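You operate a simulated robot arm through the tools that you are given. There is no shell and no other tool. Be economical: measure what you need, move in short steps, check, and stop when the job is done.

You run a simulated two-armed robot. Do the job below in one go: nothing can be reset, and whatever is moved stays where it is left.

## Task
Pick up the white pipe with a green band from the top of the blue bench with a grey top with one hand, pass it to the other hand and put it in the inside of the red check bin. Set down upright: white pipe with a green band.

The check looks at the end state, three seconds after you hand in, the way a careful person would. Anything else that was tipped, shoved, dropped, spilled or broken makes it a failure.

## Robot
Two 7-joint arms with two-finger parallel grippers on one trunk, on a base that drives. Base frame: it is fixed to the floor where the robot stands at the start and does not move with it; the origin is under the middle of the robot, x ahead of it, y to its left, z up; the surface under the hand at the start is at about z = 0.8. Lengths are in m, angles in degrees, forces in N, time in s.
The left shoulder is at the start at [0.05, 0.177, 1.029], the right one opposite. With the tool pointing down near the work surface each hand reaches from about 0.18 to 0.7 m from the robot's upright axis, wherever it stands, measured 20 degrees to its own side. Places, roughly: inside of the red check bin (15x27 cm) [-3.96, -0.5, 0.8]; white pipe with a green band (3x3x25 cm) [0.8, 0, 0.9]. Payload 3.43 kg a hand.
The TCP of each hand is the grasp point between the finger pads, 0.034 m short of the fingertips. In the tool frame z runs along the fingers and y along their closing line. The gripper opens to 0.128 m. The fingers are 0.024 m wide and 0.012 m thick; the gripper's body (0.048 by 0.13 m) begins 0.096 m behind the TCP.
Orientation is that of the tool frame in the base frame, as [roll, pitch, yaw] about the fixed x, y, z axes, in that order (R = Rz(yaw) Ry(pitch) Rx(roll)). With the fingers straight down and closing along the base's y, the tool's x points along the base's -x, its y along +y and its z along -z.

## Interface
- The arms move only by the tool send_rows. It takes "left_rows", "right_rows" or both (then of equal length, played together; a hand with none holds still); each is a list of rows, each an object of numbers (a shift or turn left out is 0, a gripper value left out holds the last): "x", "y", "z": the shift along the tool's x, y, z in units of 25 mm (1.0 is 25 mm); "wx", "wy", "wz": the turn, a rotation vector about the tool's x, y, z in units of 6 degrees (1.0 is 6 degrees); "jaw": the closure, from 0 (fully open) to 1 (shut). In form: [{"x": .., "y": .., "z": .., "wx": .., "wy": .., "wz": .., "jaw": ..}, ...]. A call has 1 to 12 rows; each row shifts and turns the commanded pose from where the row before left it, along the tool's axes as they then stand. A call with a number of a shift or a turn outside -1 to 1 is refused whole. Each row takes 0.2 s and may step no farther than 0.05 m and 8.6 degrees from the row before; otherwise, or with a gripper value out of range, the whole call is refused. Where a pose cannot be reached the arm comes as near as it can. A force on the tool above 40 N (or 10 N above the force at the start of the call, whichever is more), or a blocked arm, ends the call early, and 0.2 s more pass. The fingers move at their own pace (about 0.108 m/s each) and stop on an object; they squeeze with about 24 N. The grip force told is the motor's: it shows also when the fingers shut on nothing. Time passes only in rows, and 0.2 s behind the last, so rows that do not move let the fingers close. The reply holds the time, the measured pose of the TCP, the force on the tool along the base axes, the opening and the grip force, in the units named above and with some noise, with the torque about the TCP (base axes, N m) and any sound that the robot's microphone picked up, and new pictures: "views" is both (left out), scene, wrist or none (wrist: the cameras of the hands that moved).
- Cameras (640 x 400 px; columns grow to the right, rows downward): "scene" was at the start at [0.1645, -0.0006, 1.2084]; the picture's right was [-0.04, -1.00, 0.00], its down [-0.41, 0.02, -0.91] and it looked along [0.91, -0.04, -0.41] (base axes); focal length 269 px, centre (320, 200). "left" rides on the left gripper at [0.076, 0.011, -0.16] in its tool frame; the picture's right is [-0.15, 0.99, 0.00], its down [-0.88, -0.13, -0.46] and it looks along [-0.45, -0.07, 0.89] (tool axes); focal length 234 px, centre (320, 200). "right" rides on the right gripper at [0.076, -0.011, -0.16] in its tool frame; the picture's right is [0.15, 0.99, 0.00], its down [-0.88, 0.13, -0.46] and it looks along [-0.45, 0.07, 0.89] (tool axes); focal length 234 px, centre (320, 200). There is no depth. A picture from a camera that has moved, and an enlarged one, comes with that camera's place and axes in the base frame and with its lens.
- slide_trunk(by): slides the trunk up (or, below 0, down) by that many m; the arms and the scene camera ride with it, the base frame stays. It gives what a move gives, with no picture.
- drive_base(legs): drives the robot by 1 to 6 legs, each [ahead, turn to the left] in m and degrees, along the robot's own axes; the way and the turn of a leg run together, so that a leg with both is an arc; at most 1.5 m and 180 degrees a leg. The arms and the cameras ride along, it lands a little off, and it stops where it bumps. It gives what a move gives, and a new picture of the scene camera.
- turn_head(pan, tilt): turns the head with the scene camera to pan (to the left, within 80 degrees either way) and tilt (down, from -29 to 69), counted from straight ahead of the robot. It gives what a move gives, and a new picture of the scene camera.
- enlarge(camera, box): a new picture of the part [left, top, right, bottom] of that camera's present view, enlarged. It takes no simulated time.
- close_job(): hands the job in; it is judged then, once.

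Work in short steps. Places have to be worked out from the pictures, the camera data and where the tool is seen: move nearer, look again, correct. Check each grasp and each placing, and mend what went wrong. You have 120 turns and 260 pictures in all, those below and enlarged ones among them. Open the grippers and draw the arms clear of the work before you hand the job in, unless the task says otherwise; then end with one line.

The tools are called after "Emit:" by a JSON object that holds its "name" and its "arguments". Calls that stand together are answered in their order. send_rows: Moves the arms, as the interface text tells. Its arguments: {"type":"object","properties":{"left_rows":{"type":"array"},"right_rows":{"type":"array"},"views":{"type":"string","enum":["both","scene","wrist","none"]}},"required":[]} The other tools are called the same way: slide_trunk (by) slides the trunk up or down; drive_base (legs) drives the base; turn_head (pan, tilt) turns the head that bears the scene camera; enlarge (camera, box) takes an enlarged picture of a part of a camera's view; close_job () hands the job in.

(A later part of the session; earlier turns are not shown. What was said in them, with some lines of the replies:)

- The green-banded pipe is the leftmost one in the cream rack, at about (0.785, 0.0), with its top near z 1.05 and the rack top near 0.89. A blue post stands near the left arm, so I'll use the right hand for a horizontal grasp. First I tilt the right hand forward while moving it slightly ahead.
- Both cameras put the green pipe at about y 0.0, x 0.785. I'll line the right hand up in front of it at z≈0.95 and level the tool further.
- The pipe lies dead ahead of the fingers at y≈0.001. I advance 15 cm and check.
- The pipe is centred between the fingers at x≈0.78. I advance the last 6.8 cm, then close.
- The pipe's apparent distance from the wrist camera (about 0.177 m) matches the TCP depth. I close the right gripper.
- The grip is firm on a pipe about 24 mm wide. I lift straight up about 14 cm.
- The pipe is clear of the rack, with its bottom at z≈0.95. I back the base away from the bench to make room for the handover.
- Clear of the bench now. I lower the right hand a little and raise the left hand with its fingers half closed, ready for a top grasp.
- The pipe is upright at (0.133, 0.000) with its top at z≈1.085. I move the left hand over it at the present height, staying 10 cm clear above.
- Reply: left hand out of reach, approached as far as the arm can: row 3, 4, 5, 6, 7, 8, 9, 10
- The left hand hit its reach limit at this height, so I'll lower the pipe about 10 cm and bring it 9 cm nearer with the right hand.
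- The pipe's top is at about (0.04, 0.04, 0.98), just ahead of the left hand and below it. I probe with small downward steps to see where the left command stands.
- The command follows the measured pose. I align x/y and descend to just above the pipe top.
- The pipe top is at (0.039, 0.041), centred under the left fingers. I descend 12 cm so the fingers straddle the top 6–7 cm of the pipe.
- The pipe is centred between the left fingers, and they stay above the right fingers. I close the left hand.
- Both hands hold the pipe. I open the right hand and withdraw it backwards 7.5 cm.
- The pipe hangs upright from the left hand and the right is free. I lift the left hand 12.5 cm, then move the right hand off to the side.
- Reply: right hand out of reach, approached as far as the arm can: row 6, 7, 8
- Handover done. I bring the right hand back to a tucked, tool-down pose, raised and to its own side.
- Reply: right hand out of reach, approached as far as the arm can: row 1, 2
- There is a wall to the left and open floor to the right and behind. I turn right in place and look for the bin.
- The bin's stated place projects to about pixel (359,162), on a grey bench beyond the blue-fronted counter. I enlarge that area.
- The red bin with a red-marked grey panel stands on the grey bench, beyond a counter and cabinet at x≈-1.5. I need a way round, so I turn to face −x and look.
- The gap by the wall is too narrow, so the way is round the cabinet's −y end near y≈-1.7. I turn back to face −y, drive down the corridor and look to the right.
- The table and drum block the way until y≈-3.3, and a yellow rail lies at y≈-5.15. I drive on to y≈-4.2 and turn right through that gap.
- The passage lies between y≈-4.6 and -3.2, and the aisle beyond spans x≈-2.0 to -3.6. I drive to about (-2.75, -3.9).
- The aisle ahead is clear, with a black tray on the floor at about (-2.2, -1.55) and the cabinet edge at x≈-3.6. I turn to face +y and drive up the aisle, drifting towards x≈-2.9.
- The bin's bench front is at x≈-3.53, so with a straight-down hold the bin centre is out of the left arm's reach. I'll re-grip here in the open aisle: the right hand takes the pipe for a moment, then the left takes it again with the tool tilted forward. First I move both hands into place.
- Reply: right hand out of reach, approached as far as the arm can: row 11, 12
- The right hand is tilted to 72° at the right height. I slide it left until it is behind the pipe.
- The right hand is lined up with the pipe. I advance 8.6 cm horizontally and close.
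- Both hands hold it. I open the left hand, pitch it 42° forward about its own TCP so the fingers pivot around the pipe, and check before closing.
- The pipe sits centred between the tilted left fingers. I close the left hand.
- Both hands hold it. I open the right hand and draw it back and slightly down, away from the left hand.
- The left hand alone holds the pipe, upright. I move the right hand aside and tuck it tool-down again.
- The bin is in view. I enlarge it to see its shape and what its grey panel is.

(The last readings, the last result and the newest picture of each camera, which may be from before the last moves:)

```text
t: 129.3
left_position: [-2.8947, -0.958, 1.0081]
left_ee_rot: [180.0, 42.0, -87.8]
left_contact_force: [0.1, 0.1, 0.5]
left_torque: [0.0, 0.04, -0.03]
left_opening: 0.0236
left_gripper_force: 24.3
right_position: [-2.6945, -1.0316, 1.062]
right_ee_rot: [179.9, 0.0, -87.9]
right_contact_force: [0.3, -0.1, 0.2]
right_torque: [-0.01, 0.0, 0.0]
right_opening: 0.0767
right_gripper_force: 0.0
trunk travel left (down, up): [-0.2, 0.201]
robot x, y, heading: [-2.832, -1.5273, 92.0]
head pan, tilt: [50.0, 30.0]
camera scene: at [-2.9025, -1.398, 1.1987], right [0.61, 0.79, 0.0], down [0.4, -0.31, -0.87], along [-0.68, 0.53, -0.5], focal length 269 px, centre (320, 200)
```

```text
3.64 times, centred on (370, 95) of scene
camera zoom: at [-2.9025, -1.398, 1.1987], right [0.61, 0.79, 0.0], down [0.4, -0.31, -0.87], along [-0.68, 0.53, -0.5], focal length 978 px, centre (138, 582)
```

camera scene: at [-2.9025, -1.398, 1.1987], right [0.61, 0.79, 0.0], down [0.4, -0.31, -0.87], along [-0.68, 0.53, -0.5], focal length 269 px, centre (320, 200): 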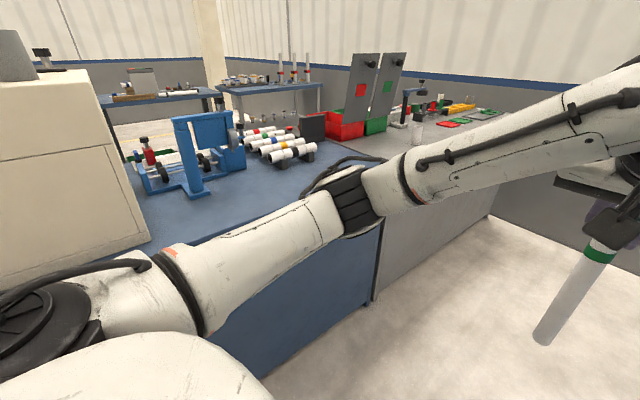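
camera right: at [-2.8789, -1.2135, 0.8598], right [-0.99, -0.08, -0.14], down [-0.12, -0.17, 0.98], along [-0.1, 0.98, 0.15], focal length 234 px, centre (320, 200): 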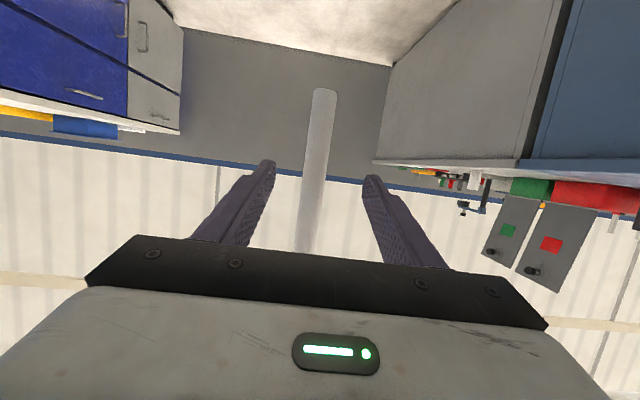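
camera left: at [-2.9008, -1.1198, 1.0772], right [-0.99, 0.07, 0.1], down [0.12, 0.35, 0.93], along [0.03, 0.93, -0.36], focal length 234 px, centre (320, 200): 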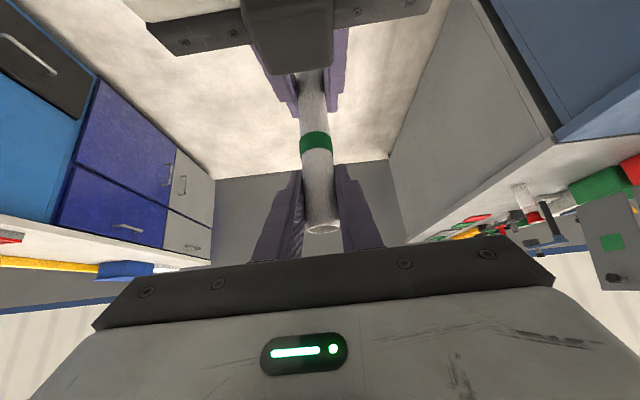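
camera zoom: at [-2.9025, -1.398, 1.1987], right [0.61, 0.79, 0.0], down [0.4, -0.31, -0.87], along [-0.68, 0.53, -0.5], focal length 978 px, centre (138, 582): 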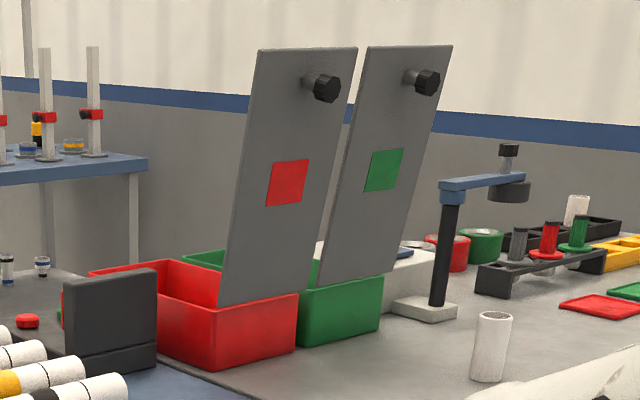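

The bin runs about x −4.09…−3.83, y −0.575…−0.425, with its rim at z≈0.885. Its open lid stands on the aisle side, up to z≈1.17, so I must reach in from the −y side without touching the lid. I raise the trunk and drive to about (-3.13, -0.75), heading ~120°.

Emit:
{"name": "slide_trunk", "arguments": {"by": 0.195}}

Emit:
{"name": "drive_base", "arguments": {"legs": [[0, 19], [0.8, 0]]}}

Emit:
{"name": "turn_head", "arguments": {"pan": 55, "tilt": 30}}

```text
t: 131.4
left_position: [-2.8947, -0.9576, 1.2038]
left_ee_rot: [-180.0, 41.9, -87.8]
left_contact_force: [-0.1, 0.8, -0.8]
left_torque: [-0.02, -0.01, -0.01]
left_opening: 0.0236
left_gripper_force: 24.1
right_position: [-2.695, -1.0321, 1.2555]
right_ee_rot: [180.0, 0.0, -87.8]
right_contact_force: [0.7, -0.1, -0.3]
right_torque: [0.02, 0.03, -0.01]
right_opening: 0.0766
right_gripper_force: 0.0
trunk travel left (down, up): [-0.395, 0.006]
robot x, y, heading: [-2.8276, -1.5254, 92.4]
head pan, tilt: [50.0, 30.0]
```

```text
t: 136.7
left_position: [-3.3662, -0.2682, 1.2045]
left_ee_rot: [-179.9, 42.0, -68.7]
left_contact_force: [0.2, 0.2, -0.4]
left_torque: [-0.04, 0.02, -0.02]
left_opening: 0.0237
left_gripper_force: 23.8
right_position: [-3.1527, -0.2717, 1.257]
right_ee_rot: [180.0, 0.1, -68.9]
right_contact_force: [0.3, 0.6, 0.4]
right_torque: [0.0, 0.0, 0.01]
right_opening: 0.0768
right_gripper_force: 0.1
trunk travel left (down, up): [-0.395, 0.006]
robot x, y, heading: [-3.121, -0.7828, 111.3]
head pan, tilt: [50.0, 30.0]
camera scene: at [-3.2275, -0.6871, 1.3937], right [0.32, 0.95, 0.0], down [0.47, -0.16, -0.87], along [-0.82, 0.28, -0.5], focal length 269 px, centre (320, 200)
```

scene: 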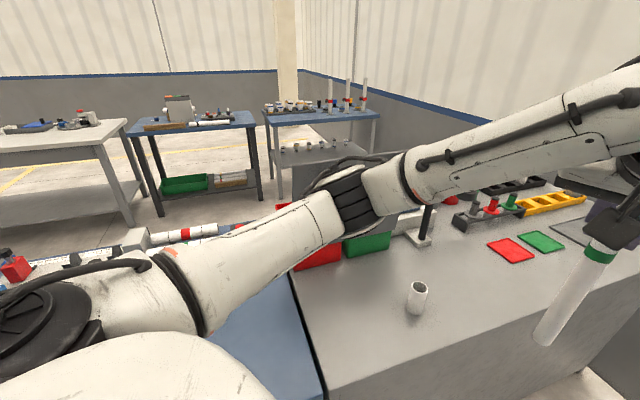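

```text
t: 137.4
left_position: [-3.3645, -0.2669, 1.2058]
left_ee_rot: [-180.0, 42.0, -68.8]
left_contact_force: [0.5, 0.2, -1.3]
left_torque: [0.01, 0.01, 0.01]
left_opening: 0.0236
left_gripper_force: 24.0
right_position: [-3.1514, -0.2727, 1.2579]
right_ee_rot: [-179.9, 0.0, -68.9]
right_contact_force: [0.2, 0.1, -0.3]
right_torque: [0.0, 0.0, 0.03]
right_opening: 0.0765
right_gripper_force: 0.1
trunk travel left (down, up): [-0.395, 0.006]
robot x, y, heading: [-3.1185, -0.7814, 111.4]
head pan, tilt: [55.0, 30.0]
camera scene: at [-3.2296, -0.6949, 1.3937], right [0.24, 0.97, 0.0], down [0.49, -0.12, -0.87], along [-0.84, 0.21, -0.5], focal length 269 px, centre (320, 200)
```

scene: 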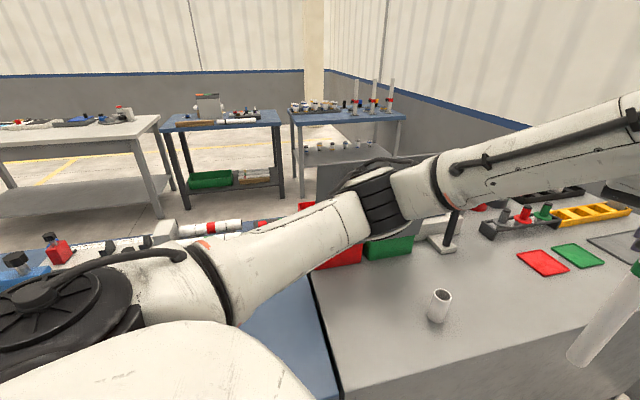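

The base is at (-3.12, -0.78), heading 111°. Keeping the height so the pipe bottom stays near z≈0.98, I swing the left hand back and to the left, on the aisle side away from the lid.

Emit:
{"name": "send_rows", "arguments": {"left_rows": [{"x": 0.416, "z": -0.375, "y": 1}, {"x": 0.416, "z": -0.375, "y": 1}, {"x": 0.416, "z": -0.375, "y": 1}, {"x": 0.416, "z": -0.375, "y": 1}, {"x": 0.416, "z": -0.375, "y": 1}, {"x": 0.416, "z": -0.375, "y": 1}, {"x": 0.416, "z": -0.375, "y": 1}]}}

```text
t: 139.0
left_position: [-3.4933, -0.4244, 1.2048]
left_ee_rot: [180.0, 41.9, -68.8]
left_contact_force: [0.4, -0.2, -1.1]
left_torque: [-0.01, -0.04, -0.04]
left_opening: 0.0238
left_gripper_force: 24.1
right_position: [-3.1522, -0.2725, 1.2571]
right_ee_rot: [-179.9, 0.1, -69.0]
right_contact_force: [-0.8, -0.7, 0.3]
right_torque: [0.02, -0.02, 0.01]
right_opening: 0.0769
right_gripper_force: 0.0
trunk travel left (down, up): [-0.395, 0.006]
robot x, y, heading: [-3.1176, -0.7847, 111.1]
head pan, tilt: [55.0, 30.0]
camera scene: at [-3.2301, -0.6956, 1.3937], right [0.24, 0.97, 0.0], down [0.49, -0.12, -0.87], along [-0.84, 0.21, -0.5], focal length 269 px, centre (320, 200)
camera left: at [-3.4443, -0.5804, 1.2719], right [-0.96, -0.26, 0.1], down [-0.01, 0.37, 0.93], along [-0.27, 0.89, -0.36], focal length 234 px, centre (320, 200)
```

scene: 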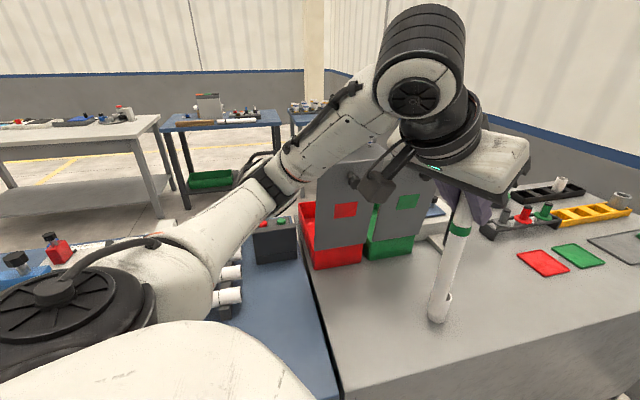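
left: 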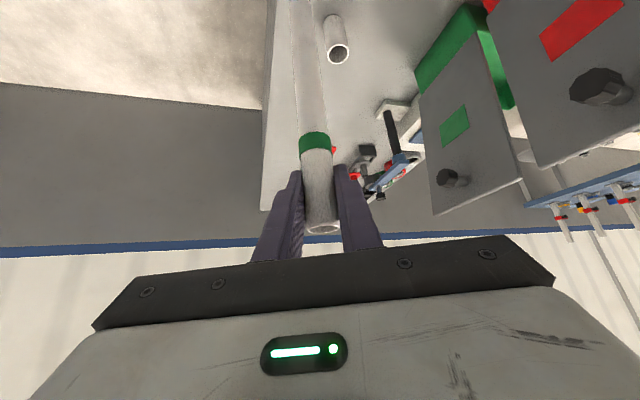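

The arm is clear of the lid, and the pipe bottom is at z≈0.97, above the cup and bins. I continue back-left to about (-3.60, -0.66), staying on the −y side of the lid.

Emit:
{"name": "send_rows", "arguments": {"left_rows": [{"x": 0.676, "z": -0.609, "y": 0.925}, {"x": 0.676, "z": -0.609, "y": 0.925}, {"x": 0.676, "z": -0.609, "y": 0.925}, {"x": 0.676, "z": -0.609, "y": 0.925}, {"x": 0.676, "z": -0.609, "y": 0.925}, {"x": 0.676, "z": -0.609, "y": 0.925}]}}

```text
t: 140.4
left_position: [-3.5715, -0.597, 1.2044]
left_ee_rot: [180.0, 41.9, -68.9]
left_contact_force: [-0.9, -0.3, 0.1]
left_torque: [0.01, -0.02, -0.03]
left_opening: 0.0234
left_gripper_force: 23.6
left hand out of reach, approached as far as the arm can: row 5
right_position: [-3.1518, -0.2732, 1.2557]
right_ee_rot: [-179.9, 0.1, -69.0]
right_contact_force: [-0.5, 0.2, 0.7]
right_torque: [0.0, 0.01, -0.03]
right_opening: 0.0766
right_gripper_force: 0.0
trunk travel left (down, up): [-0.395, 0.006]
robot x, y, heading: [-3.1173, -0.7872, 110.9]
head pan, tilt: [55.0, 30.0]
camera scene: at [-3.2304, -0.695, 1.3936], right [0.24, 0.97, 0.0], down [0.49, -0.12, -0.87], along [-0.84, 0.21, -0.5], focal length 269 px, centre (320, 200)
camera left: at [-3.5233, -0.7524, 1.2714], right [-0.96, -0.25, 0.1], down [-0.01, 0.37, 0.93], along [-0.27, 0.89, -0.36], focal length 234 px, centre (320, 200)
```

scene: 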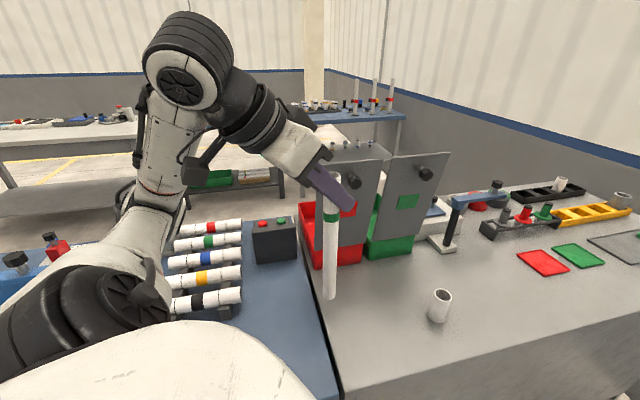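
left: 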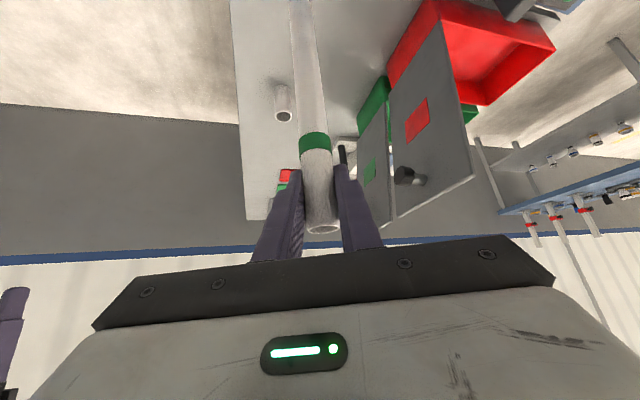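

The geometry is confirmed: bin x[-4.085,-3.825], y[-0.57,-0.42], rim z≈0.888, and the lid on its aisle side. I slide left to about (-3.80, -0.74), past the lid's −y edge.

Emit:
{"name": "send_rows", "arguments": {"left_rows": [{"x": 0.141, "z": -0.127, "y": 0.96}, {"x": 0.141, "z": -0.127, "y": 0.96}, {"x": 0.141, "z": -0.127, "y": 0.96}, {"x": 0.141, "z": -0.127, "y": 0.96}, {"x": 0.141, "z": -0.127, "y": 0.96}, {"x": 0.141, "z": -0.127, "y": 0.96}, {"x": 0.141, "z": -0.127, "y": 0.96}, {"x": 0.141, "z": -0.127, "y": 0.96}, {"x": 0.141, "z": -0.127, "y": 0.96}, {"x": 0.141, "z": -0.127, "y": 0.96}, {"x": 0.141, "z": -0.127, "y": 0.96}]}}

```text
t: 142.8
left_position: [-3.798, -0.7397, 1.2052]
left_ee_rot: [179.9, 41.9, -68.8]
left_contact_force: [-0.3, -0.3, -0.1]
left_torque: [-0.01, -0.02, -0.03]
left_opening: 0.0236
left_gripper_force: 23.8
right_position: [-3.1522, -0.2729, 1.2568]
right_ee_rot: [180.0, 0.0, -68.8]
right_contact_force: [-1.4, -0.5, -0.2]
right_torque: [0.01, 0.01, 0.01]
right_opening: 0.0768
right_gripper_force: 0.1
trunk travel left (down, up): [-0.395, 0.006]
robot x, y, heading: [-3.1184, -0.7846, 111.3]
head pan, tilt: [55.0, 30.0]
camera scene: at [-3.2299, -0.6951, 1.3937], right [0.24, 0.97, 0.0], down [0.49, -0.12, -0.87], along [-0.84, 0.21, -0.5], focal length 269 px, centre (320, 200)
camera left: at [-3.75, -0.8963, 1.2727], right [-0.96, -0.26, 0.1], down [0.0, 0.37, 0.93], along [-0.27, 0.89, -0.36], focal length 234 px, centre (320, 200)
```

scene: 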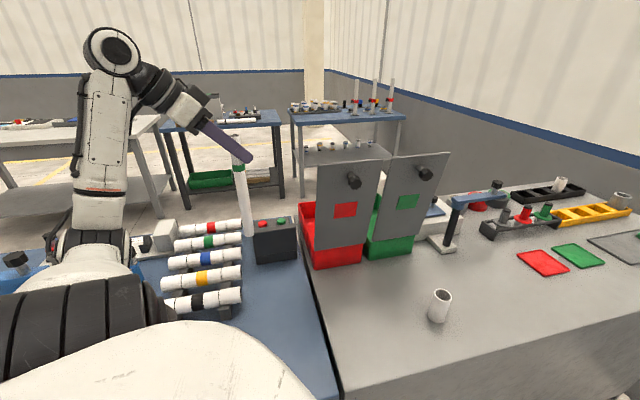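
left: 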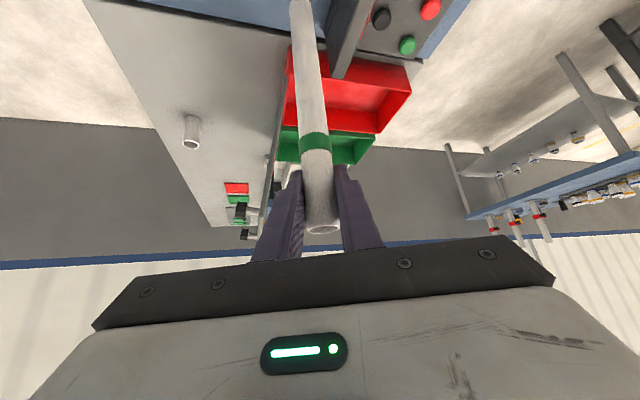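

The way into the bin from the −y side is open. I yaw the hand about 18° left around the vertical to ease the reach, keeping the pipe upright.

Emit:
{"name": "send_rows", "arguments": {"left_rows": [{"wx": -0.335, "wz": -0.372}, {"wx": -0.335, "wz": -0.372}, {"wx": -0.335, "wz": -0.372}, {"wx": -0.335, "wz": -0.372}, {"wx": -0.335, "wz": -0.372}, {"wx": -0.335, "wz": -0.372}], "views": "none"}}

```text
t: 144.2
left_position: [-3.7973, -0.74, 1.2057]
left_ee_rot: [-180.0, 42.0, -50.7]
left_contact_force: [0.5, -1.2, -1.6]
left_torque: [0.02, 0.0, -0.01]
left_opening: 0.0235
left_gripper_force: 23.5
right_position: [-3.152, -0.2739, 1.2575]
right_ee_rot: [179.9, 0.0, -68.8]
right_contact_force: [-0.5, -0.5, -0.1]
right_torque: [0.01, -0.02, 0.0]
right_opening: 0.0766
right_gripper_force: 0.0
trunk travel left (down, up): [-0.395, 0.006]
robot x, y, heading: [-3.1179, -0.7818, 111.5]
head pan, tilt: [55.0, 30.0]
```

Now I move forward over the rim in two halves, lowering slightly; first half.

Emit:
{"name": "send_rows", "arguments": {"left_rows": [{"x": -0.645, "z": 0.715, "y": -0.04}, {"x": -0.645, "z": 0.715, "y": -0.04}, {"x": -0.645, "z": 0.715, "y": -0.04}, {"x": -0.645, "z": 0.715, "y": -0.04}, {"x": -0.645, "z": 0.715, "y": -0.04}, {"x": -0.645, "z": 0.715, "y": -0.04}]}}

```text
t: 145.6
left_position: [-3.8832, -0.6237, 1.191]
left_ee_rot: [179.9, 42.1, -50.8]
left_contact_force: [-0.8, 0.2, -0.1]
left_torque: [-0.01, 0.0, -0.03]
left_opening: 0.0234
left_gripper_force: 23.9
right_position: [-3.1524, -0.272, 1.2576]
right_ee_rot: [179.9, -0.1, -68.9]
right_contact_force: [-0.1, 0.5, -0.2]
right_torque: [0.02, -0.01, 0.01]
right_opening: 0.0767
right_gripper_force: 0.1
trunk travel left (down, up): [-0.395, 0.006]
robot x, y, heading: [-3.1211, -0.784, 111.1]
head pan, tilt: [55.0, 30.0]
camera scene: at [-3.2298, -0.6947, 1.3936], right [0.24, 0.97, 0.0], down [0.49, -0.12, -0.87], along [-0.84, 0.21, -0.5], focal length 269 px, centre (320, 200)
camera left: at [-3.7892, -0.7562, 1.2588], right [-0.83, -0.54, 0.1], down [-0.12, 0.35, 0.93], along [-0.54, 0.76, -0.36], focal length 234 px, centre (320, 200)
```

scene: 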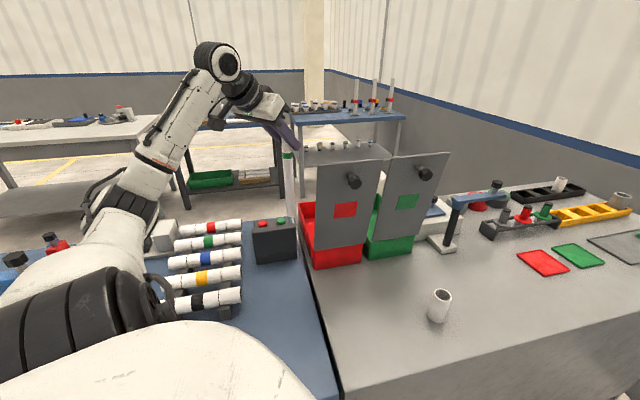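
left: 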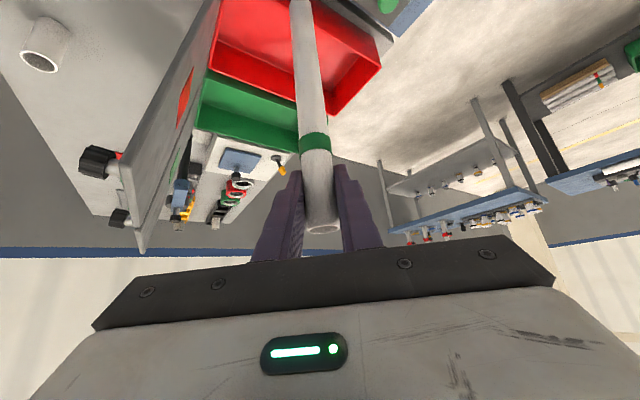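

All is clear: the lid stays to one side and the pipe bottom is above the rim. Second half into the bin area.

Emit:
{"name": "send_rows", "arguments": {"left_rows": [{"x": -0.645, "z": 0.715, "y": -0.04}, {"x": -0.645, "z": 0.715, "y": -0.04}, {"x": -0.645, "z": 0.715, "y": -0.04}, {"x": -0.645, "z": 0.715, "y": -0.04}, {"x": -0.645, "z": 0.715, "y": -0.04}, {"x": -0.645, "z": 0.715, "y": -0.04}]}}

Emit:
{"name": "enlarge", "arguments": {"camera": "scene", "box": [200, 40, 400, 280]}}

```text
t: 147.0
left_position: [-3.97, -0.5096, 1.1748]
left_ee_rot: [179.9, 41.8, -50.8]
left_contact_force: [-0.1, 0.1, -0.7]
left_torque: [0.02, 0.02, -0.02]
left_opening: 0.0237
left_gripper_force: 24.1
right_position: [-3.1526, -0.2727, 1.2568]
right_ee_rot: [180.0, -0.2, -68.9]
right_contact_force: [0.4, -0.2, 0.0]
right_torque: [0.01, 0.02, 0.03]
right_opening: 0.0766
right_gripper_force: 0.1
trunk travel left (down, up): [-0.395, 0.006]
robot x, y, heading: [-3.1168, -0.7855, 111.2]
head pan, tilt: [55.0, 30.0]
camera scene: at [-3.23, -0.6941, 1.3935], right [0.24, 0.97, 0.0], down [0.49, -0.12, -0.87], along [-0.84, 0.21, -0.5], focal length 269 px, centre (320, 200)
camera left: at [-3.8757, -0.6429, 1.2416], right [-0.84, -0.54, 0.1], down [-0.12, 0.35, 0.93], along [-0.54, 0.76, -0.36], focal length 234 px, centre (320, 200)
```

scene: 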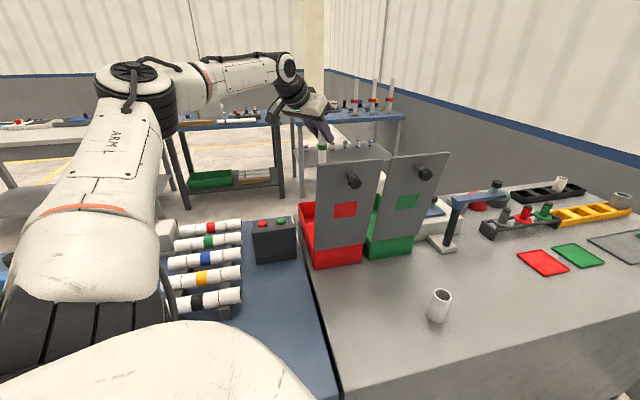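
left: 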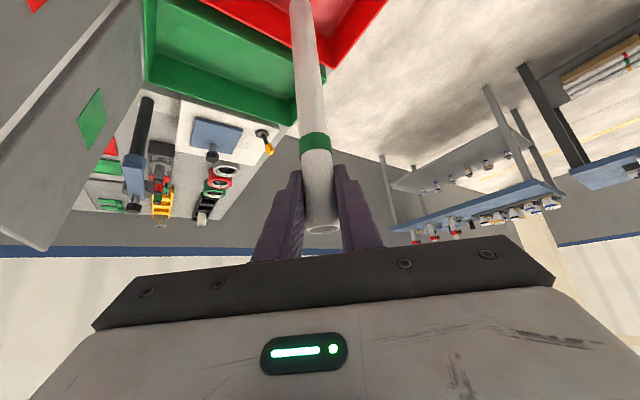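

```text
1.67 times, centred on (300, 160) of scene
camera zoom: at [-3.23, -0.6941, 1.3935], right [0.24, 0.97, 0.0], down [0.49, -0.12, -0.87], along [-0.84, 0.21, -0.5], focal length 448 px, centre (353, 267)
```

zoom: 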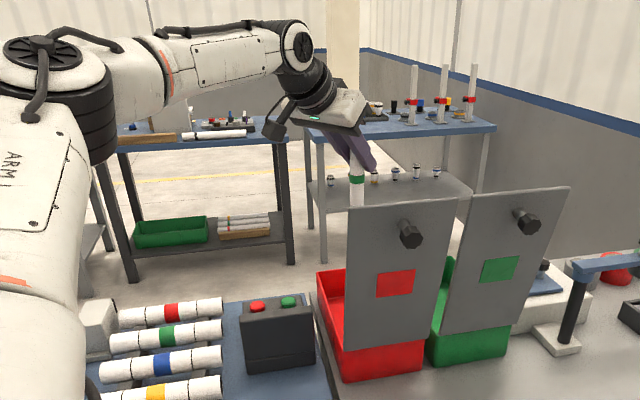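

The pipe is above the bin's middle and upright in the wrist view. I descend 10 cm, then feel for the floor.

Emit:
{"name": "send_rows", "arguments": {"left_rows": [{"x": 0.535, "z": 0.594}, {"x": 0.535, "z": 0.594}, {"x": 0.535, "z": 0.594}, {"x": 0.535, "z": 0.594}, {"x": 0.535, "z": 0.594}]}}

Emit:
{"name": "enlarge", "arguments": {"camera": "left", "box": [200, 0, 440, 150]}}

```text
t: 148.2
left_position: [-3.9692, -0.5102, 1.0771]
left_ee_rot: [180.0, 42.0, -50.7]
left_contact_force: [0.1, 0.1, -0.6]
left_torque: [0.01, 0.0, 0.0]
left_opening: 0.0234
left_gripper_force: 24.4
right_position: [-3.1522, -0.2718, 1.2557]
right_ee_rot: [-180.0, 0.1, -68.9]
right_contact_force: [0.3, -0.1, 1.3]
right_torque: [0.02, 0.01, -0.01]
right_opening: 0.0772
right_gripper_force: 0.1
trunk travel left (down, up): [-0.395, 0.006]
robot x, y, heading: [-3.1183, -0.7826, 111.1]
head pan, tilt: [55.0, 30.0]
camera scene: at [-3.2299, -0.6949, 1.3937], right [0.24, 0.97, 0.0], down [0.49, -0.12, -0.87], along [-0.84, 0.21, -0.5], focal length 269 px, centre (320, 200)
camera left: at [-3.8752, -0.6429, 1.1443], right [-0.83, -0.54, 0.1], down [-0.12, 0.35, 0.93], along [-0.54, 0.76, -0.36], focal length 234 px, centre (320, 200)
```

scene: 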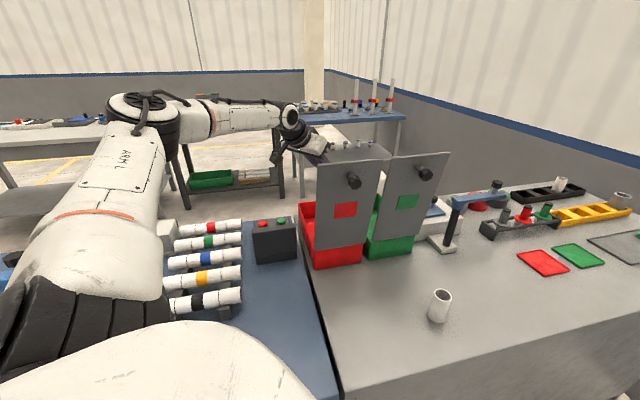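
left: 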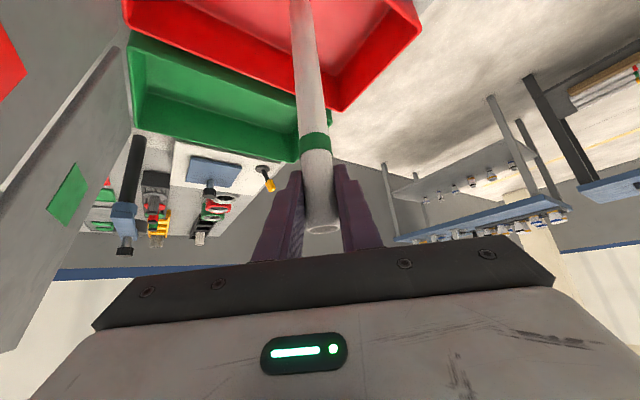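

```text
2.67 times, centred on (320, 75) of left
camera zoom: at [-3.8752, -0.6429, 1.1443], right [-0.83, -0.54, 0.1], down [-0.12, 0.35, 0.93], along [-0.54, 0.76, -0.36], focal length 624 px, centre (320, 533)
```

zoom: 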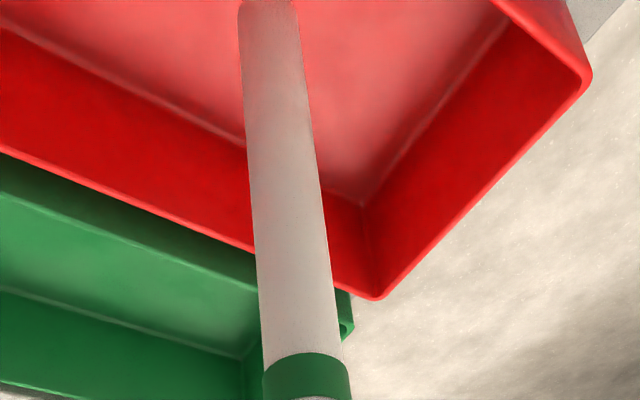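

The pipe's lower end is inside the bin, over its floor. I lower in 5 mm steps, watching the force.

Emit:
{"name": "send_rows", "arguments": {"left_rows": [{"x": 0.134, "z": 0.149}, {"x": 0.134, "z": 0.149}, {"x": 0.134, "z": 0.149}, {"x": 0.134, "z": 0.149}, {"x": 0.134, "z": 0.149}], "views": "none"}}

```text
t: 149.4
left_position: [-3.9697, -0.5105, 1.0492]
left_ee_rot: [-180.0, 42.0, -50.8]
left_contact_force: [0.2, -0.4, -0.3]
left_torque: [0.01, 0.0, 0.01]
left_opening: 0.0236
left_gripper_force: 24.5
right_position: [-3.1522, -0.2723, 1.2558]
right_ee_rot: [180.0, 0.0, -68.9]
right_contact_force: [0.7, -0.6, -0.3]
right_torque: [0.0, -0.02, -0.01]
right_opening: 0.077
right_gripper_force: 0.0
trunk travel left (down, up): [-0.395, 0.006]
robot x, y, heading: [-3.1185, -0.784, 111.3]
head pan, tilt: [55.0, 30.0]
```

Still no contact. I take finer steps.

Emit:
{"name": "send_rows", "arguments": {"left_rows": [{"x": 0.08, "z": 0.089}, {"x": 0.08, "z": 0.089}, {"x": 0.08, "z": 0.089}], "views": "wrist"}}

```text
t: 150.2
left_position: [-3.9704, -0.5103, 1.041]
left_ee_rot: [180.0, 41.9, -50.8]
left_contact_force: [-0.8, 0.0, -1.5]
left_torque: [-0.01, -0.01, -0.04]
left_opening: 0.0236
left_gripper_force: 23.8
right_position: [-3.1535, -0.2724, 1.2572]
right_ee_rot: [180.0, 0.0, -68.8]
right_contact_force: [0.2, -0.9, -0.8]
right_torque: [-0.01, -0.02, 0.04]
right_opening: 0.0769
right_gripper_force: 0.1
trunk travel left (down, up): [-0.395, 0.006]
robot x, y, heading: [-3.1203, -0.7846, 111.5]
head pan, tilt: [55.0, 30.0]
camera left: at [-3.8754, -0.643, 1.1082], right [-0.84, -0.54, 0.1], down [-0.12, 0.35, 0.93], along [-0.54, 0.76, -0.36], focal length 234 px, centre (320, 200)
```

left: 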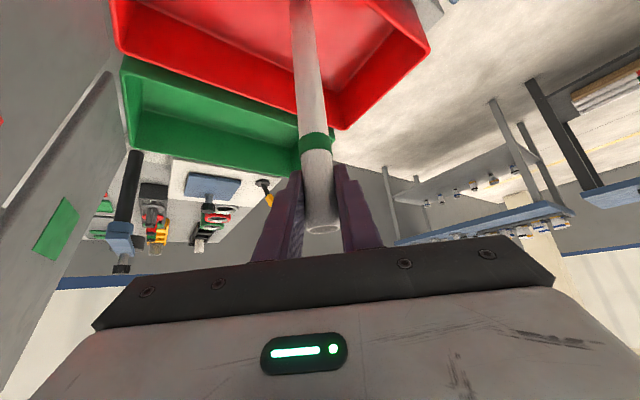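

Emit:
{"name": "send_rows", "arguments": {"left_rows": [{"x": 0.053, "z": 0.059}, {"x": 0.053, "z": 0.059}, {"x": 0.053, "z": 0.059}], "views": "none"}}

```text
t: 151.0
left_position: [-3.9698, -0.51, 1.0337]
left_ee_rot: [-180.0, 41.9, -50.8]
left_contact_force: [0.3, 0.2, -1.0]
left_torque: [0.0, 0.02, 0.0]
left_opening: 0.0236
left_gripper_force: 24.0
right_position: [-3.1514, -0.272, 1.2558]
right_ee_rot: [179.9, 0.0, -68.9]
right_contact_force: [0.0, 0.2, -0.3]
right_torque: [-0.04, 0.01, 0.0]
right_opening: 0.0772
right_gripper_force: 0.0
trunk travel left (down, up): [-0.395, 0.006]
robot x, y, heading: [-3.1206, -0.7866, 111.3]
head pan, tilt: [55.0, 30.0]
```

No contact yet at TCP z 1.034. I go on down in 2 mm steps.

Emit:
{"name": "send_rows", "arguments": {"left_rows": [{"x": 0.053, "z": 0.059}, {"x": 0.053, "z": 0.059}, {"x": 0.053, "z": 0.059}], "views": "none"}}

```text
t: 151.8
left_position: [-3.9685, -0.5107, 1.0275]
left_ee_rot: [180.0, 42.0, -50.8]
left_contact_force: [-0.5, 0.5, -0.7]
left_torque: [-0.02, 0.0, 0.02]
left_opening: 0.0234
left_gripper_force: 24.4
right_position: [-3.1529, -0.2726, 1.2566]
right_ee_rot: [179.9, 0.0, -69.0]
right_contact_force: [-0.5, -1.0, 0.2]
right_torque: [0.01, 0.01, -0.01]
right_opening: 0.0767
right_gripper_force: 0.1
trunk travel left (down, up): [-0.395, 0.006]
robot x, y, heading: [-3.1203, -0.7871, 111.1]
head pan, tilt: [55.0, 30.0]
```

Emit:
{"name": "send_rows", "arguments": {"left_rows": [{"x": 0.053, "z": 0.059}, {"x": 0.053, "z": 0.059}, {"x": 0.053, "z": 0.059}], "views": "none"}}

```text
t: 152.6
left_position: [-3.9689, -0.5085, 1.0259]
left_ee_rot: [179.8, 42.4, -50.8]
left_contact_force: [0.7, -2.9, 13.8]
left_torque: [-0.51, -0.3, 0.0]
left_opening: 0.0233
left_gripper_force: 23.9
right_position: [-3.1507, -0.2733, 1.2566]
right_ee_rot: [179.9, 0.1, -68.9]
right_contact_force: [-0.2, -0.2, -0.9]
right_torque: [-0.02, -0.02, 0.0]
right_opening: 0.0766
right_gripper_force: 0.0
trunk travel left (down, up): [-0.395, 0.006]
robot x, y, heading: [-3.1158, -0.7846, 111.2]
head pan, tilt: [55.0, 30.0]
```

Floor contact at TCP z≈1.026, with 14 N upwards. I ease up about 3 mm to relieve the load and look at the pipe's attitude.

Emit:
{"name": "send_rows", "arguments": {"left_rows": [{"x": -0.045, "z": -0.05}, {"x": -0.035, "z": -0.04}]}}

```text
t: 153.2
left_position: [-3.9698, -0.5101, 1.0262]
left_ee_rot: [180.0, 42.1, -50.7]
left_contact_force: [-2.0, 0.9, 8.9]
left_torque: [0.51, 0.53, 0.0]
left_opening: 0.0232
left_gripper_force: 24.4
right_position: [-3.1512, -0.273, 1.2576]
right_ee_rot: [180.0, 0.0, -68.9]
right_contact_force: [0.8, -1.1, 0.0]
right_torque: [-0.01, -0.03, 0.02]
right_opening: 0.0769
right_gripper_force: 0.0
trunk travel left (down, up): [-0.395, 0.006]
robot x, y, heading: [-3.1135, -0.7854, 111.2]
head pan, tilt: [55.0, 30.0]
camera scene: at [-3.2285, -0.6951, 1.3938], right [0.24, 0.97, 0.0], down [0.48, -0.12, -0.87], along [-0.84, 0.21, -0.5], focal length 269 px, centre (320, 200)
camera left: at [-3.8751, -0.6415, 1.0939], right [-0.84, -0.54, 0.1], down [-0.12, 0.35, 0.93], along [-0.54, 0.76, -0.36], focal length 234 px, centre (320, 200)
```

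scene: 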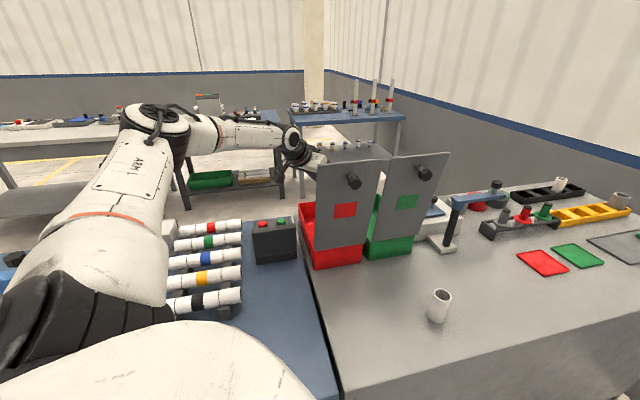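
left: 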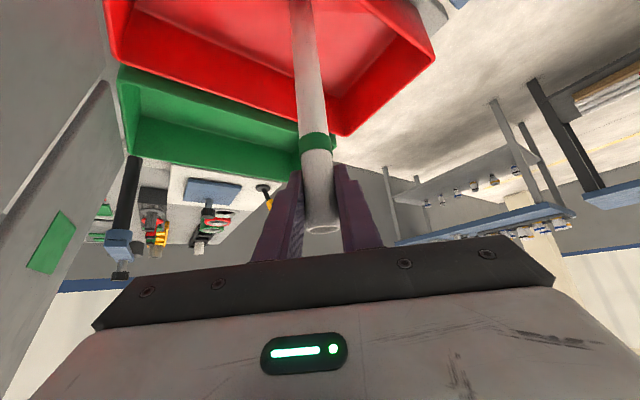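

The pipe's line in the wrist view is unchanged, so it is still upright. There is some residual load of 9 N, so I ease up 2 mm more.

Emit:
{"name": "send_rows", "arguments": {"left_rows": [{"x": -0.027, "z": -0.03}, {"x": -0.027, "z": -0.03}, {}], "views": "none"}}

```text
t: 154.0
left_position: [-3.9683, -0.5102, 1.0268]
left_ee_rot: [179.9, 41.9, -50.9]
left_contact_force: [-0.1, 0.3, 5.2]
left_torque: [0.32, 0.11, 0.01]
left_opening: 0.0237
left_gripper_force: 24.3
right_position: [-3.1504, -0.2729, 1.2574]
right_ee_rot: [179.9, 0.1, -69.0]
right_contact_force: [1.0, -0.3, -1.6]
right_torque: [0.02, -0.03, -0.02]
right_opening: 0.0767
right_gripper_force: 0.0
trunk travel left (down, up): [-0.395, 0.006]
robot x, y, heading: [-3.1211, -0.7865, 111.4]
head pan, tilt: [55.0, 30.0]
```

Load down to 5 N. I ease one more millimetre, then open the fingers gently.

Emit:
{"name": "send_rows", "arguments": {"left_rows": [{"x": -0.03, "z": -0.033}, {}, {"jaw": 0.78}, {"jaw": 0.7}, {"jaw": 0.55}, {"jaw": 0.4}, {"jaw": 0.4}]}}

Emit:
{"name": "enlarge", "arguments": {"camera": "left", "box": [200, 0, 440, 260]}}

```text
t: 155.6
left_position: [-3.9692, -0.5092, 1.0284]
left_ee_rot: [-180.0, 42.0, -50.8]
left_contact_force: [0.0, 0.5, 0.6]
left_torque: [-0.02, 0.03, 0.02]
left_opening: 0.0769
left_gripper_force: 0.1
right_position: [-3.1521, -0.2727, 1.2561]
right_ee_rot: [-180.0, 0.0, -68.9]
right_contact_force: [0.0, -0.7, -0.2]
right_torque: [0.0, 0.01, -0.04]
right_opening: 0.0769
right_gripper_force: 0.0
trunk travel left (down, up): [-0.395, 0.006]
robot x, y, heading: [-3.1178, -0.7849, 111.2]
head pan, tilt: [55.0, 30.0]
camera scene: at [-3.2296, -0.695, 1.3937], right [0.24, 0.97, 0.0], down [0.49, -0.12, -0.87], along [-0.84, 0.21, -0.5], focal length 269 px, centre (320, 200)
camera left: at [-3.8754, -0.6423, 1.0956], right [-0.84, -0.54, 0.1], down [-0.12, 0.35, 0.93], along [-0.54, 0.76, -0.36], focal length 234 px, centre (320, 200)
```

scene: 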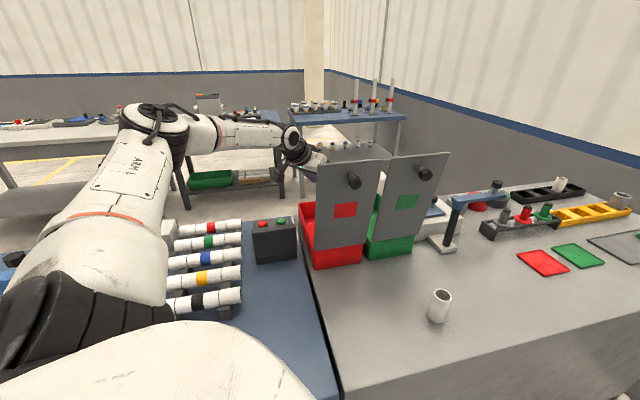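
left: 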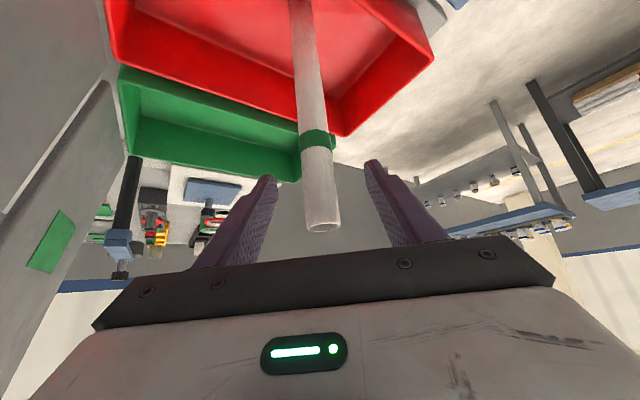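

```text
1.54 times, centred on (320, 130) of left
camera zoom: at [-3.8754, -0.6423, 1.0956], right [-0.84, -0.54, 0.1], down [-0.12, 0.35, 0.93], along [-0.54, 0.76, -0.36], focal length 360 px, centre (320, 308)
```

zoom: 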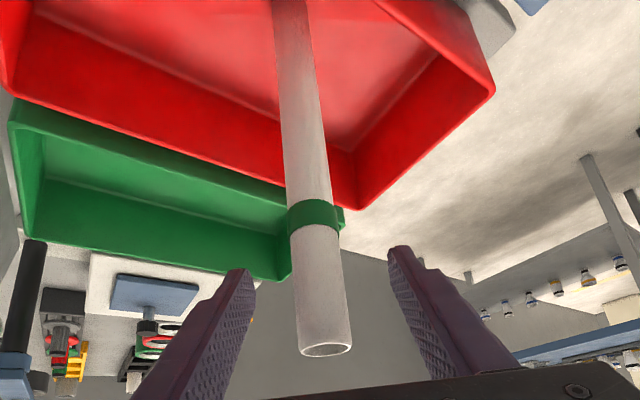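

The pipe stands upright in the bin, free of the fingers. I withdraw straight back along the fingers' axis.

Emit:
{"name": "send_rows", "arguments": {"left_rows": [{"z": -0.5}, {"z": -0.8}, {"z": -0.8}, {"z": -0.8}, {"z": -0.8}, {"z": -0.8}]}}

```text
t: 157.0
left_position: [-3.921, -0.5688, 1.1139]
left_ee_rot: [-180.0, 42.0, -50.7]
left_contact_force: [0.2, -1.2, 0.2]
left_torque: [0.01, 0.0, 0.01]
left_opening: 0.0764
left_gripper_force: 0.1
right_position: [-3.1534, -0.2734, 1.256]
right_ee_rot: [-179.9, 0.0, -69.0]
right_contact_force: [-0.1, -0.7, 1.3]
right_torque: [-0.01, -0.01, 0.0]
right_opening: 0.0769
right_gripper_force: 0.1
trunk travel left (down, up): [-0.395, 0.006]
robot x, y, heading: [-3.1183, -0.784, 111.3]
head pan, tilt: [55.0, 30.0]
camera scene: at [-3.2295, -0.6951, 1.3937], right [0.24, 0.97, 0.0], down [0.49, -0.12, -0.87], along [-0.84, 0.21, -0.5], focal length 269 px, centre (320, 200)
camera left: at [-3.8268, -0.7017, 1.1812], right [-0.83, -0.54, 0.1], down [-0.12, 0.35, 0.93], along [-0.54, 0.76, -0.36], focal length 234 px, centre (320, 200)
```

scene: 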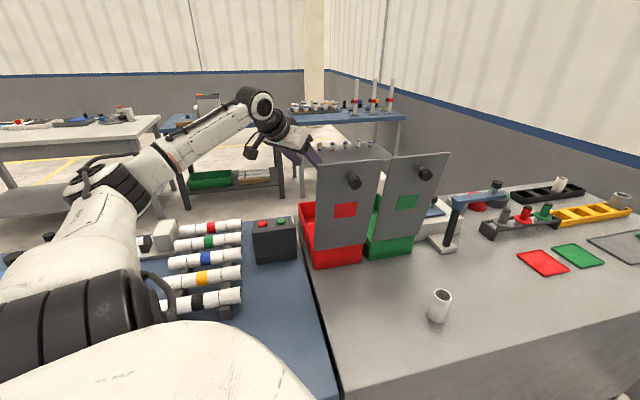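
left: 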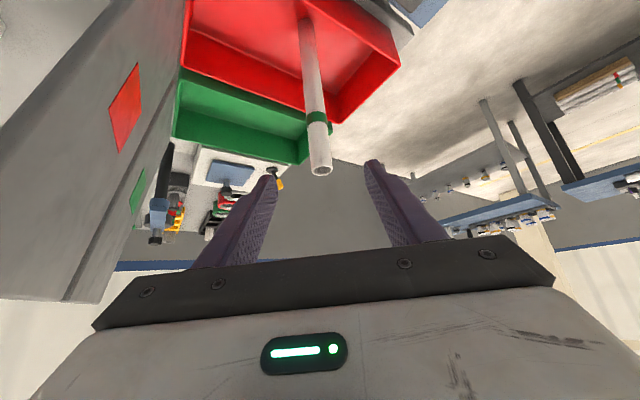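

The pipe still stands. I draw the left arm further back along the way it came.

Emit:
{"name": "send_rows", "arguments": {"left_rows": [{"x": 0.5, "z": -0.85}, {"x": 0.5, "z": -0.85}, {"x": 0.5, "z": -0.85}, {"x": 0.5, "z": -0.85}, {"x": 0.6, "z": -0.65}, {"x": 0.6, "z": -0.65}, {"x": 0.6, "z": -0.65}, {"x": 0.6, "z": -0.65}]}}

Emit:
{"name": "enlarge", "arguments": {"camera": "left", "box": [180, 0, 460, 240]}}

```text
t: 158.8
left_position: [-3.8093, -0.708, 1.1513]
left_ee_rot: [179.8, 42.0, -50.8]
left_contact_force: [0.4, 0.3, -0.8]
left_torque: [-0.01, -0.01, 0.03]
left_opening: 0.0771
left_gripper_force: 0.0
right_position: [-3.1516, -0.2729, 1.2565]
right_ee_rot: [180.0, 0.0, -69.0]
right_contact_force: [0.5, 0.0, -0.6]
right_torque: [0.01, 0.01, 0.01]
right_opening: 0.0767
right_gripper_force: 0.0
trunk travel left (down, up): [-0.395, 0.006]
robot x, y, heading: [-3.119, -0.7877, 110.9]
head pan, tilt: [55.0, 30.0]
camera scene: at [-3.2294, -0.6951, 1.3937], right [0.24, 0.97, 0.0], down [0.49, -0.12, -0.87], along [-0.84, 0.21, -0.5], focal length 269 px, centre (320, 200)
camera left: at [-3.7144, -0.842, 1.2191], right [-0.84, -0.54, 0.1], down [-0.12, 0.35, 0.93], along [-0.54, 0.76, -0.36], focal length 234 px, centre (320, 200)
```

scene: 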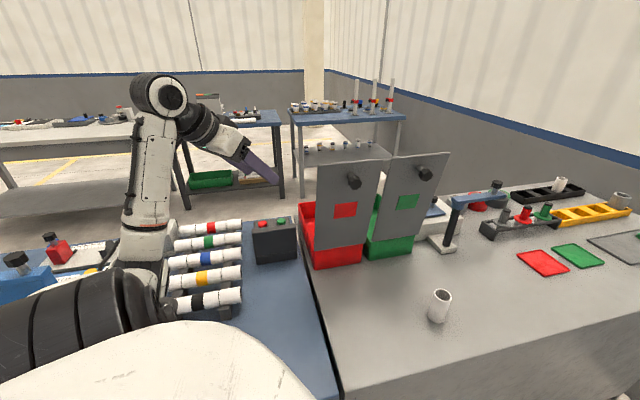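
left: 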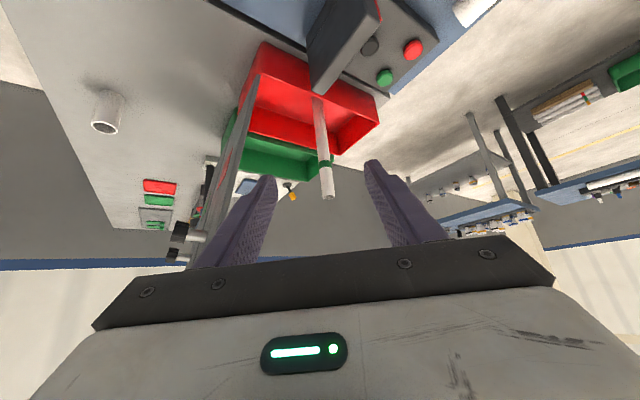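

```text
1.67 times, centred on (320, 120) of left
camera zoom: at [-3.7144, -0.842, 1.2191], right [-0.84, -0.54, 0.1], down [-0.12, 0.35, 0.93], along [-0.54, 0.76, -0.36], focal length 390 px, centre (320, 333)
```

zoom: 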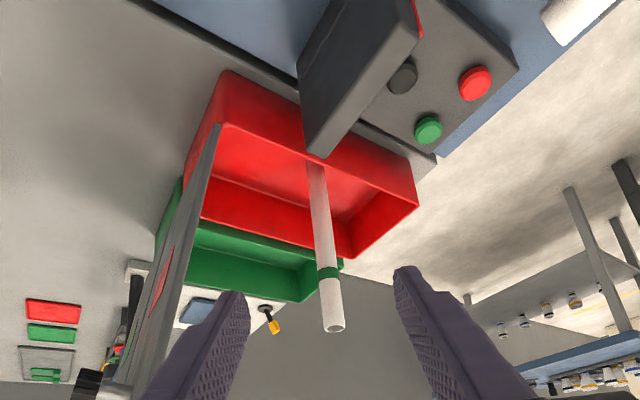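

The pipe stands upright in the red bin and nothing else has moved. I raise the left hand a little more for clearance, then hand in.

Emit:
{"name": "send_rows", "arguments": {"left_rows": [{"x": -0.6, "z": -0.67}, {"x": -0.6, "z": -0.67}, {"x": -0.6, "z": -0.67}], "views": "wrist"}}

```text
t: 159.6
left_position: [-3.8068, -0.7092, 1.2204]
left_ee_rot: [180.0, 42.0, -50.8]
left_contact_force: [0.5, 0.8, 0.3]
left_torque: [-0.04, -0.04, -0.01]
left_opening: 0.0769
left_gripper_force: 0.0
right_position: [-3.1517, -0.2724, 1.2561]
right_ee_rot: [-180.0, -0.1, -68.9]
right_contact_force: [-1.1, -0.2, 0.3]
right_torque: [-0.01, 0.03, -0.01]
right_opening: 0.0768
right_gripper_force: 0.0
trunk travel left (down, up): [-0.395, 0.006]
robot x, y, heading: [-3.1167, -0.7861, 110.9]
head pan, tilt: [55.0, 30.0]
camera left: at [-3.7135, -0.8416, 1.2874], right [-0.84, -0.54, 0.1], down [-0.12, 0.35, 0.93], along [-0.54, 0.76, -0.36], focal length 234 px, centre (320, 200)
```

left: 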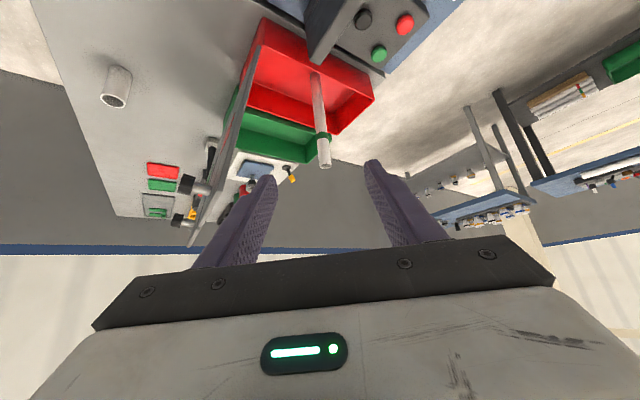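

The pipe is upright in the bin, both grippers are half open and empty, and the arms are clear, so I hand in.

Emit:
{"name": "close_job", "arguments": {}}

```text
The job is handed in.
```

The white pipe with the green band was passed from the right hand to the left and stands upright inside the red check bin; I saw nothing else tipped or moved.
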